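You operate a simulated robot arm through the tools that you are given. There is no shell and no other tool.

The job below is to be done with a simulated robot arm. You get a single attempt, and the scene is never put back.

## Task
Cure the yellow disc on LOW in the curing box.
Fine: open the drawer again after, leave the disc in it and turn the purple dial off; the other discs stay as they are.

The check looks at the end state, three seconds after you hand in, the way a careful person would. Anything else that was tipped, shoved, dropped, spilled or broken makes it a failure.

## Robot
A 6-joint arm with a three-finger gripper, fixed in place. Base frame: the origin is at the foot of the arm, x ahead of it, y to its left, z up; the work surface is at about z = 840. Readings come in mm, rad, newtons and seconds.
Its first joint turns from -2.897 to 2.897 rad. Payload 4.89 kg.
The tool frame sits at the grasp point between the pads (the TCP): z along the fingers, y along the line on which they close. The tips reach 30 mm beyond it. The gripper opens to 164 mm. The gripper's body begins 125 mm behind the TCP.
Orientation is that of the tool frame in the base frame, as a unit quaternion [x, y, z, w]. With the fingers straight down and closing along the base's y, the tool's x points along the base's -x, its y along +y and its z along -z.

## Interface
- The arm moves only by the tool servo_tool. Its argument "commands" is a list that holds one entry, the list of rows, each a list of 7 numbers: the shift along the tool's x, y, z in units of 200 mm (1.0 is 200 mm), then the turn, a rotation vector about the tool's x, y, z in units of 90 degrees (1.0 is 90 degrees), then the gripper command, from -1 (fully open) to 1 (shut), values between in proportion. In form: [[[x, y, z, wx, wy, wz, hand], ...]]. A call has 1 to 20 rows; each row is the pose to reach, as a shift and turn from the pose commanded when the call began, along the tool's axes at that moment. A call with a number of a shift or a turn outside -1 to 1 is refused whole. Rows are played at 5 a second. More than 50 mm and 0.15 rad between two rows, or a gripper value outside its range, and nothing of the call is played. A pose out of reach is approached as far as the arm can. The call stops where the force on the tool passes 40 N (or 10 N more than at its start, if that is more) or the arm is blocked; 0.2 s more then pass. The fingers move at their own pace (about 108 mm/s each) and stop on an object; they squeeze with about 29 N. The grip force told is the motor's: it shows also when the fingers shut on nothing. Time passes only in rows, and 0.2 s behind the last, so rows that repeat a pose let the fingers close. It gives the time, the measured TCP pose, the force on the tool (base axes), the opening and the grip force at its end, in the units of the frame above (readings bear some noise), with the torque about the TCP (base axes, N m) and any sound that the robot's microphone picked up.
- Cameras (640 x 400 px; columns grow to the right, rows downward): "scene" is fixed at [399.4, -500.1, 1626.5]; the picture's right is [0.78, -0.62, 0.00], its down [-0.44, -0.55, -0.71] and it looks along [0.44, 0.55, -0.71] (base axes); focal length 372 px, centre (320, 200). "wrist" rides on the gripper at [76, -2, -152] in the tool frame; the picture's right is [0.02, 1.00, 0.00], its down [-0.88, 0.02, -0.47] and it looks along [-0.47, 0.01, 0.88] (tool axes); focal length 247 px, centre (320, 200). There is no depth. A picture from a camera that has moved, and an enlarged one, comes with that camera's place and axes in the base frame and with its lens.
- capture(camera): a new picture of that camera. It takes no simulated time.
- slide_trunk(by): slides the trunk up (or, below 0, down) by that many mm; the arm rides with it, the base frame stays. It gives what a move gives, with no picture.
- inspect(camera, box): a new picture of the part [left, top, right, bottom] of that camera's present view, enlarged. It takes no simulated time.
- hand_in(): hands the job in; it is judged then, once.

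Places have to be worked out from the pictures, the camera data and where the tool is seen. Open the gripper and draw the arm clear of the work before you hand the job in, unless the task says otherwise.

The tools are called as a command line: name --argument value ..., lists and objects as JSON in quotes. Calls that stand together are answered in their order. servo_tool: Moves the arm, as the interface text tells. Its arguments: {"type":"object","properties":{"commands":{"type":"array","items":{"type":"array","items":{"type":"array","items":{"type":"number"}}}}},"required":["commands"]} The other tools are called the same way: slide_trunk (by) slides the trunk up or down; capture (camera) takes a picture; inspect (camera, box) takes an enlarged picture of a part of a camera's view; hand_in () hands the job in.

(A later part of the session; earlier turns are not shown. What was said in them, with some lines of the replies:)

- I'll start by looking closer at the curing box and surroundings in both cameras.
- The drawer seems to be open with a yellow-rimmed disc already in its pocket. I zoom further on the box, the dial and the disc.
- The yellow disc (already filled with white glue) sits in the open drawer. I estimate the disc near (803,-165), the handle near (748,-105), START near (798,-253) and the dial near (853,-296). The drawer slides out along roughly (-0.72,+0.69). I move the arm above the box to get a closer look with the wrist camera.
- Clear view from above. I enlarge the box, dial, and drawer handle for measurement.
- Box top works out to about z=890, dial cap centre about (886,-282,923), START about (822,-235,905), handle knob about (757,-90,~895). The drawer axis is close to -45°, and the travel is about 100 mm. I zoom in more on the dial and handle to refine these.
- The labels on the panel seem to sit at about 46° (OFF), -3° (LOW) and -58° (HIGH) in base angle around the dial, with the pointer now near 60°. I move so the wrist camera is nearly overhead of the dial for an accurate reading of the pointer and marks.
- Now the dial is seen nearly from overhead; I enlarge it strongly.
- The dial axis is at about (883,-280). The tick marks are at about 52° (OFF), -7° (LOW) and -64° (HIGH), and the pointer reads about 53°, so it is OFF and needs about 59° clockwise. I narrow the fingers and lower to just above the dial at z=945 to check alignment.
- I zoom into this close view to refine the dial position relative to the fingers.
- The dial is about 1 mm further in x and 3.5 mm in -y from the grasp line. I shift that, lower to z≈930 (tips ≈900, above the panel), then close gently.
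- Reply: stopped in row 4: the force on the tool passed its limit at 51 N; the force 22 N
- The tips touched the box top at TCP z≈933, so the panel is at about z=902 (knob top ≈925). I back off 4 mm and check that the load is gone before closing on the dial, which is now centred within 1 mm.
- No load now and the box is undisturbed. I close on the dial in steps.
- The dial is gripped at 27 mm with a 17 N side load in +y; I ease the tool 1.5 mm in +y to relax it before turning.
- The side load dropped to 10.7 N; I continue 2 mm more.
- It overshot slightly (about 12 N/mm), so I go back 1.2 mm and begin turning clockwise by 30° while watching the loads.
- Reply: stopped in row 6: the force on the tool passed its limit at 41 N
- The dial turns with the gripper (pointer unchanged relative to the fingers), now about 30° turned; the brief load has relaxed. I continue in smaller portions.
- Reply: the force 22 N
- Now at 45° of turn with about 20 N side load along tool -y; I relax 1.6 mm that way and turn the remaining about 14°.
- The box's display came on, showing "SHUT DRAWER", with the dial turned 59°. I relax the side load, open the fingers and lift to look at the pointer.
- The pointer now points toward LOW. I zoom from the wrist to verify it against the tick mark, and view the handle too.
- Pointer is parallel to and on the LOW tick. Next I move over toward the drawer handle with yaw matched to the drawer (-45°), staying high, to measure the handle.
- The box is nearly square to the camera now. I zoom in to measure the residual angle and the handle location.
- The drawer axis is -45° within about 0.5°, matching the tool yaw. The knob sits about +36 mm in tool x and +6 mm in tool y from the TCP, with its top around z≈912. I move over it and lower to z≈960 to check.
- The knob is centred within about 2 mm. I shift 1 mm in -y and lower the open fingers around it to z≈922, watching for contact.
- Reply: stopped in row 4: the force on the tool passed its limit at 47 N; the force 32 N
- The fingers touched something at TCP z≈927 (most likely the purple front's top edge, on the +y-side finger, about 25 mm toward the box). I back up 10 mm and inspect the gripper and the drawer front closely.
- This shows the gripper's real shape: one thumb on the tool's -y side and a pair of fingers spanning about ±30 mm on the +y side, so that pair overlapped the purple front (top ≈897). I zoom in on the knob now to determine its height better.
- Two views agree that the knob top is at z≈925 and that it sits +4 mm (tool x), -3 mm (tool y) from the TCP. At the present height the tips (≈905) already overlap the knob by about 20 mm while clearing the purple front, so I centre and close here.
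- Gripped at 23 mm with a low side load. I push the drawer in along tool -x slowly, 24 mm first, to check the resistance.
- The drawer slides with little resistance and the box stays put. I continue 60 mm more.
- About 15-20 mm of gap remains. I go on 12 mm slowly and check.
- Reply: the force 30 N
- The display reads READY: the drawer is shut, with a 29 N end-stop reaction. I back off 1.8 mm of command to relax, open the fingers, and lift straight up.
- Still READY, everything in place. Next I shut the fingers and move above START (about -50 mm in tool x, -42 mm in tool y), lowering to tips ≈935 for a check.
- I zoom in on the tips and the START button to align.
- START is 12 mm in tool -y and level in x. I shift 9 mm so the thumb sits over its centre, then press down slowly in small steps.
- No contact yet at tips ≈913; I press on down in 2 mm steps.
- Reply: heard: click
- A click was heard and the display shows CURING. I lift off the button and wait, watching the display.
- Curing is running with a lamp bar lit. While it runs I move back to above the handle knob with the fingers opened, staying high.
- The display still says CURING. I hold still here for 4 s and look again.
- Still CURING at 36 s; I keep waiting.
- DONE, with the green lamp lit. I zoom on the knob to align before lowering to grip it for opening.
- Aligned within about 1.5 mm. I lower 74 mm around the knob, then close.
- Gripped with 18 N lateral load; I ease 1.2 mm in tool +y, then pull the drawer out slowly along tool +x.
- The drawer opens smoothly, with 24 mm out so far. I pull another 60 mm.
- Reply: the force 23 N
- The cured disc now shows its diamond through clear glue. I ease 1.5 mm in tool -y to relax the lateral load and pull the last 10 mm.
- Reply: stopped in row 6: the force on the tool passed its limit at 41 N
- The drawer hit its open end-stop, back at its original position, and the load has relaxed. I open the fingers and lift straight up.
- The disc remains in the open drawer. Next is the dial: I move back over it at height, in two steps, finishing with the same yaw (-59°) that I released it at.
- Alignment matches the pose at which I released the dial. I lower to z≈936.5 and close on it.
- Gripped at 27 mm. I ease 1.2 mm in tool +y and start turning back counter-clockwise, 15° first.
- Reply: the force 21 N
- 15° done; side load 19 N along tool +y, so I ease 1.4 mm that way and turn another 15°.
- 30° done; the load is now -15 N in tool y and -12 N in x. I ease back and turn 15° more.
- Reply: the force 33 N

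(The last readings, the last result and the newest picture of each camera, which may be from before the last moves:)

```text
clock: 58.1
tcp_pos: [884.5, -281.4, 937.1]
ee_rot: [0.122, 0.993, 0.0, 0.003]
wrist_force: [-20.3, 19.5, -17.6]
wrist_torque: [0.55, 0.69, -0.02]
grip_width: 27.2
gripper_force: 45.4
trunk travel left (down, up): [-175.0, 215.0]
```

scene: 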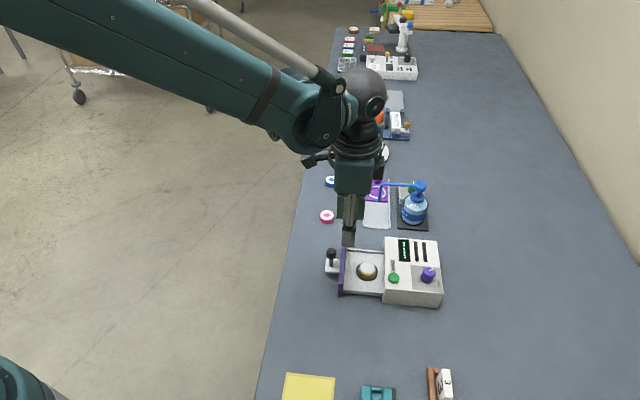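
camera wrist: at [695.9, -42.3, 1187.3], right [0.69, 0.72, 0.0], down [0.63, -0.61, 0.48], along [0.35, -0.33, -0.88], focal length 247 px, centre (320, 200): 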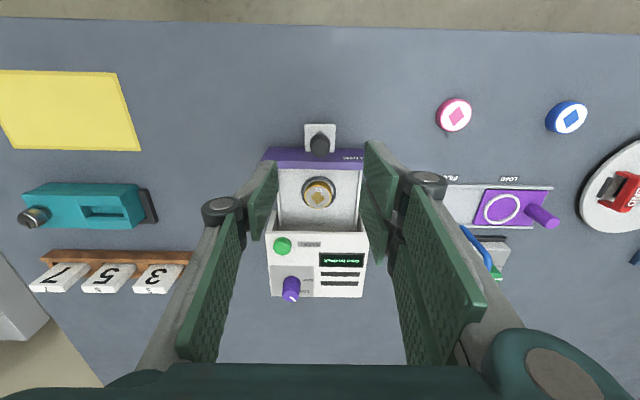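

45° done; I relax the loads (x +1.6 mm, y +1 mm, z down 0.8 mm) and turn the last 14°.

servo_tool --commands '[[[0.008, 0.005, 0.004, 0, 0, 0, 1.0], [0.008, 0.005, 0.004, 0, 0, -0.05, 1.0], [0.008, 0.005, 0.004, 0, 0, -0.1, 1.0], [0.008, 0.005, 0.004, 0, 0, -0.156, 1.0], [0.008, 0.005, 0.004, 0, 0, -0.156, 1.0]]]'

inspect --camera "wrist" --box '[240, 110, 400, 230]'

inspect --camera "scene" --box '[310, 210, 460, 310]'

```text
clock: 59.3
tcp_pos: [886.0, -279.6, 938.1]
ee_rot: [0.0, 1.0, 0.001, 0.003]
wrist_force: [33.5, 8.5, 22.3]
wrist_torque: [0.37, -0.78, -0.1]
grip_width: 26.9
gripper_force: 45.4
trunk travel left (down, up): [-175.0, 215.0]
```

```text
3.33 times, centred on (320, 170) of wrist
camera zoom: at [808.0, -282.0, 1090.3], right [-0.02, 1.0, 0.0], down [0.88, 0.02, 0.48], along [0.48, 0.01, -0.88], focal length 823 px, centre (320, 300)
```

zoom: 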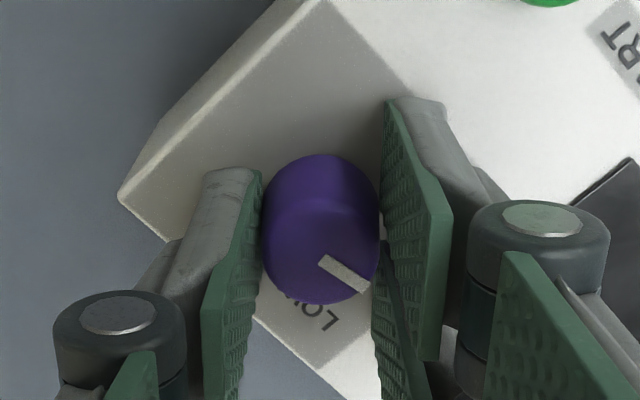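

```text
4.00 times, centred on (385, 260) of scene
camera zoom: at [399.4, -500.1, 1626.5], right [0.78, -0.62, 0.0], down [-0.44, -0.55, -0.71], along [0.44, 0.55, -0.71], focal length 1488 px, centre (60, -40)
```

zoom: 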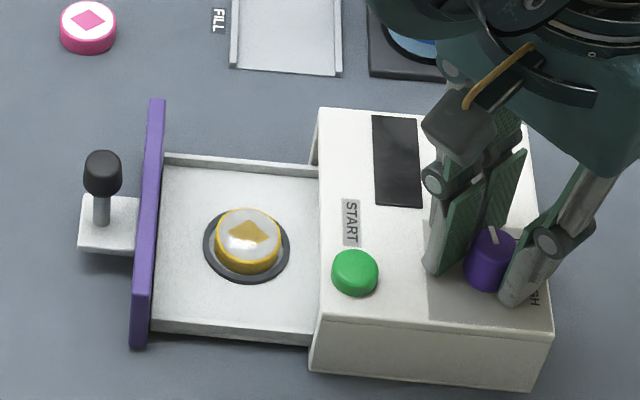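

The display is dark, so the dial is OFF. I relax the load (1.8 mm in +x, 1.2 mm up), then open the fingers and lift.

servo_tool --commands '[[[-0.005, 0.002, -0.003, 0, 0, 0, 1.0], [-0.009, 0.003, -0.006, 0, 0, 0, 1.0], [-0.009, 0.003, -0.006, 0, 0, 0, 1.0]]]'

servo_tool --commands '[[[0, 0, 0, 0, 0, 0, 0.6], [0, 0, 0, 0, 0, 0, 0.4], [0, 0, 0, 0, 0, 0, 0.2], [0, 0, 0, 0, 0, 0, 0.2], [0, 0, -0.08, 0, 0, 0, 0.2], [0, 0, -0.25, 0, 0, 0, 0.2], [0, 0, -0.45, 0, 0, 0, 0.2], [0, 0, -0.6, 0, 0, 0, 0.2], [0, 0, -0.6, 0, 0, 0, 0.2]]]'

capture --camera "wrist"

inspect --camera "scene" --box '[310, 210, 460, 310]'

```text
clock: 60.1
tcp_pos: [884.9, -279.4, 937.5]
ee_rot: [0.001, 1.0, 0.0, 0.001]
wrist_force: [6.3, 12.0, -0.4]
wrist_torque: [0.31, -0.73, -0.14]
grip_width: 27.3
gripper_force: 44.9
trunk travel left (down, up): [-175.0, 215.0]
```

```text
clock: 62.1
tcp_pos: [884.8, -280.1, 1057.0]
ee_rot: [0.002, 1.0, 0.0, 0.003]
wrist_force: [-0.5, 0.1, 0.3]
wrist_torque: [-0.06, -0.09, -0.01]
grip_width: 65.5
gripper_force: 0.0
trunk travel left (down, up): [-175.0, 215.0]
```

```text
taken
camera wrist: at [807.7, -281.1, 1210.4], right [-0.02, 1.0, 0.0], down [0.88, 0.02, 0.48], along [0.48, 0.01, -0.88], focal length 247 px, centre (320, 200)
```

wrist: 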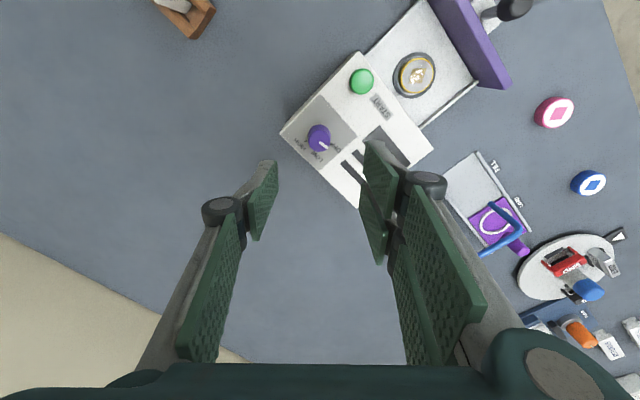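

```text
4.00 times, centred on (385, 260) of scene
camera zoom: at [399.4, -500.1, 1626.5], right [0.78, -0.62, 0.0], down [-0.44, -0.55, -0.71], along [0.44, 0.55, -0.71], focal length 1488 px, centre (60, -40)
```

zoom: 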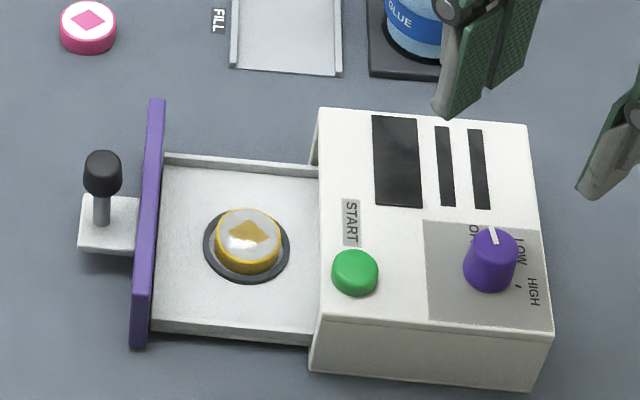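

I check the pointer against the OFF tick from above.

inspect --camera "wrist" --box '[295, 110, 355, 170]'

inspect --camera "scene" --box '[405, 255, 450, 295]'

```text
6.67 times, centred on (325, 140) of wrist
camera zoom: at [807.7, -281.1, 1210.4], right [-0.02, 1.0, 0.0], down [0.88, 0.02, 0.48], along [0.48, 0.01, -0.88], focal length 1646 px, centre (287, 600)
```

zoom: 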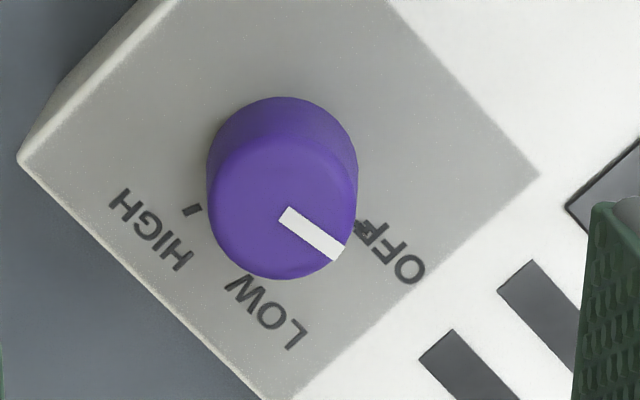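

```text
10.00 times, centred on (428, 275) of scene
camera zoom: at [399.4, -500.1, 1626.5], right [0.78, -0.62, 0.0], down [-0.44, -0.55, -0.71], along [0.44, 0.55, -0.71], focal length 3719 px, centre (-755, -550)
```

zoom: 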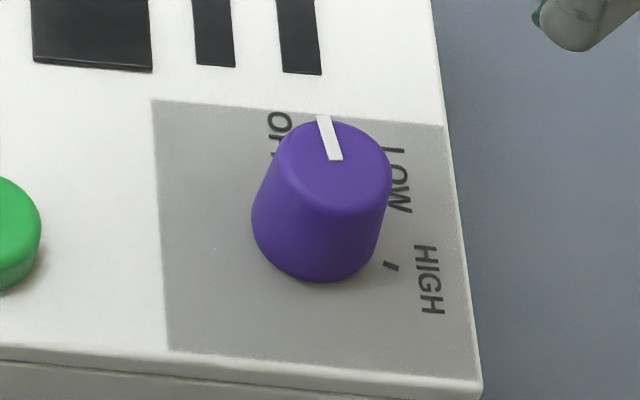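

The pointer is exactly where it started, on OFF, and the display is dark. I draw the arm back up and away toward the start pose and open the gripper.

servo_tool --commands '[[[0.12, 0.08, -0.1, 0, 0, 0, 0.2], [0.28, 0.18, -0.2, 0, 0, 0, 0], [0.45, 0.29, -0.3, 0, 0, 0, -0.3], [0.62, 0.4, -0.4, 0, 0, 0, -0.6], [0.78, 0.52, -0.5, 0, 0, 0, -1], [0.95, 0.63, -0.58, 0, 0, 0, -1], [0.95, 0.63, -0.58, 0, 0, 0, -1]]]'

servo_tool --commands '[[[0.15, 0.12, 0, 0, 0, 0, -1], [0.3, 0.24, 0, 0, 0, 0, -1], [0.45, 0.36, 0, 0, 0, 0, -1], [0.6, 0.42, 0, 0, 0, 0, -1], [0.6, 0.42, 0, 0, 0, 0, -1]]]'

capture --camera "scene"

inspect --camera "scene" --box '[300, 160, 460, 320]'

capture --camera "wrist"

```text
clock: 63.7
tcp_pos: [694.2, -151.8, 1172.7]
ee_rot: [0.0, 1.0, 0.0, 0.003]
wrist_force: [-1.6, 0.6, 0.5]
wrist_torque: [-0.02, -0.11, 0.02]
grip_width: 164.0
gripper_force: 0.1
trunk travel left (down, up): [-175.0, 215.0]
```

```text
clock: 64.9
tcp_pos: [575.3, -68.5, 1173.4]
ee_rot: [0.001, 1.0, 0.0, 0.002]
wrist_force: [-0.3, 0.0, 1.4]
wrist_torque: [-0.05, -0.09, 0.03]
grip_width: 164.0
gripper_force: 0.0
trunk travel left (down, up): [-175.0, 215.0]
```

```text
taken
```

scene: 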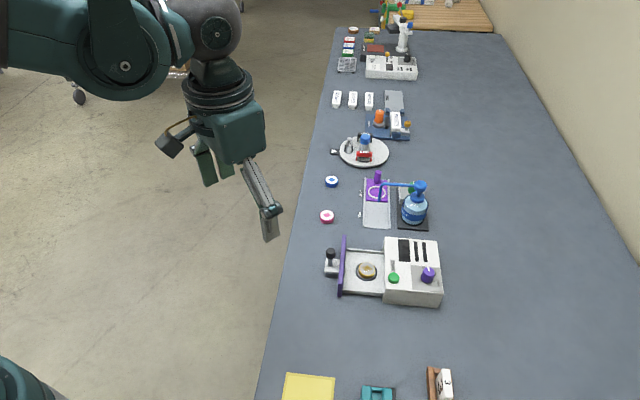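

```text
2.50 times, centred on (380, 240) of scene
camera zoom: at [399.4, -500.1, 1626.5], right [0.78, -0.62, 0.0], down [-0.44, -0.55, -0.71], along [0.44, 0.55, -0.71], focal length 930 px, centre (170, 100)
```

zoom: 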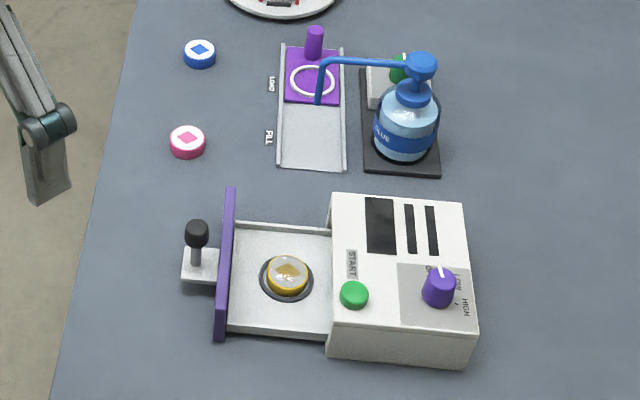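

```text
taken
camera wrist: at [497.4, -70.4, 1325.7], right [-0.02, 1.0, 0.0], down [0.88, 0.02, 0.48], along [0.48, 0.01, -0.88], focal length 247 px, centre (320, 200)
```

wrist: 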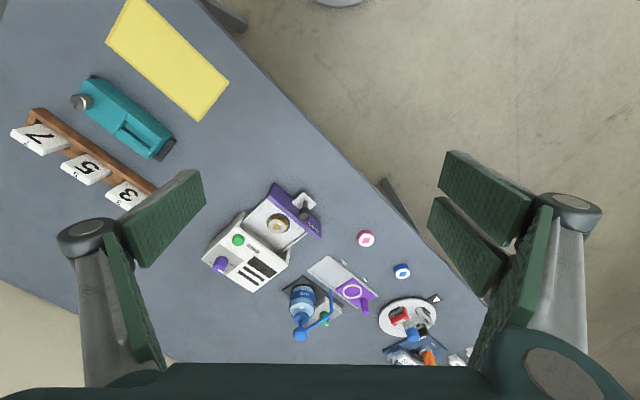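

Everything matches the starting scene except that the disc is now cured. The drawer is open with the disc in it, the dial is at OFF, the other discs are untouched, and the arm is clear with the gripper open. I hand in.

hand_in

```text
The job is handed in.
```

The yellow disc was cured on LOW and I've handed the job in; no verdict has come back yet.

- **Cure:** I turned the dial to LOW, shut the drawer and pressed START. The display went from CURING to DONE, and the disc's white fill is now clear, with its diamond mark visible.
- **Drawer and disc:** The drawer is open again at its original position, with the disc still in its pocket.
- **Dial:** It is back on OFF and the box's display is dark.
- **Everything else:** The other discs and objects look the same as at the start. The arm is clear and the gripper is open.

Twice while lowering, the fingertips pressed on the box: once on its top panel (51 N) and once on what was probably the top edge of the drawer front (47 N). I backed off straight away both times and saw no shift or damage afterwards.
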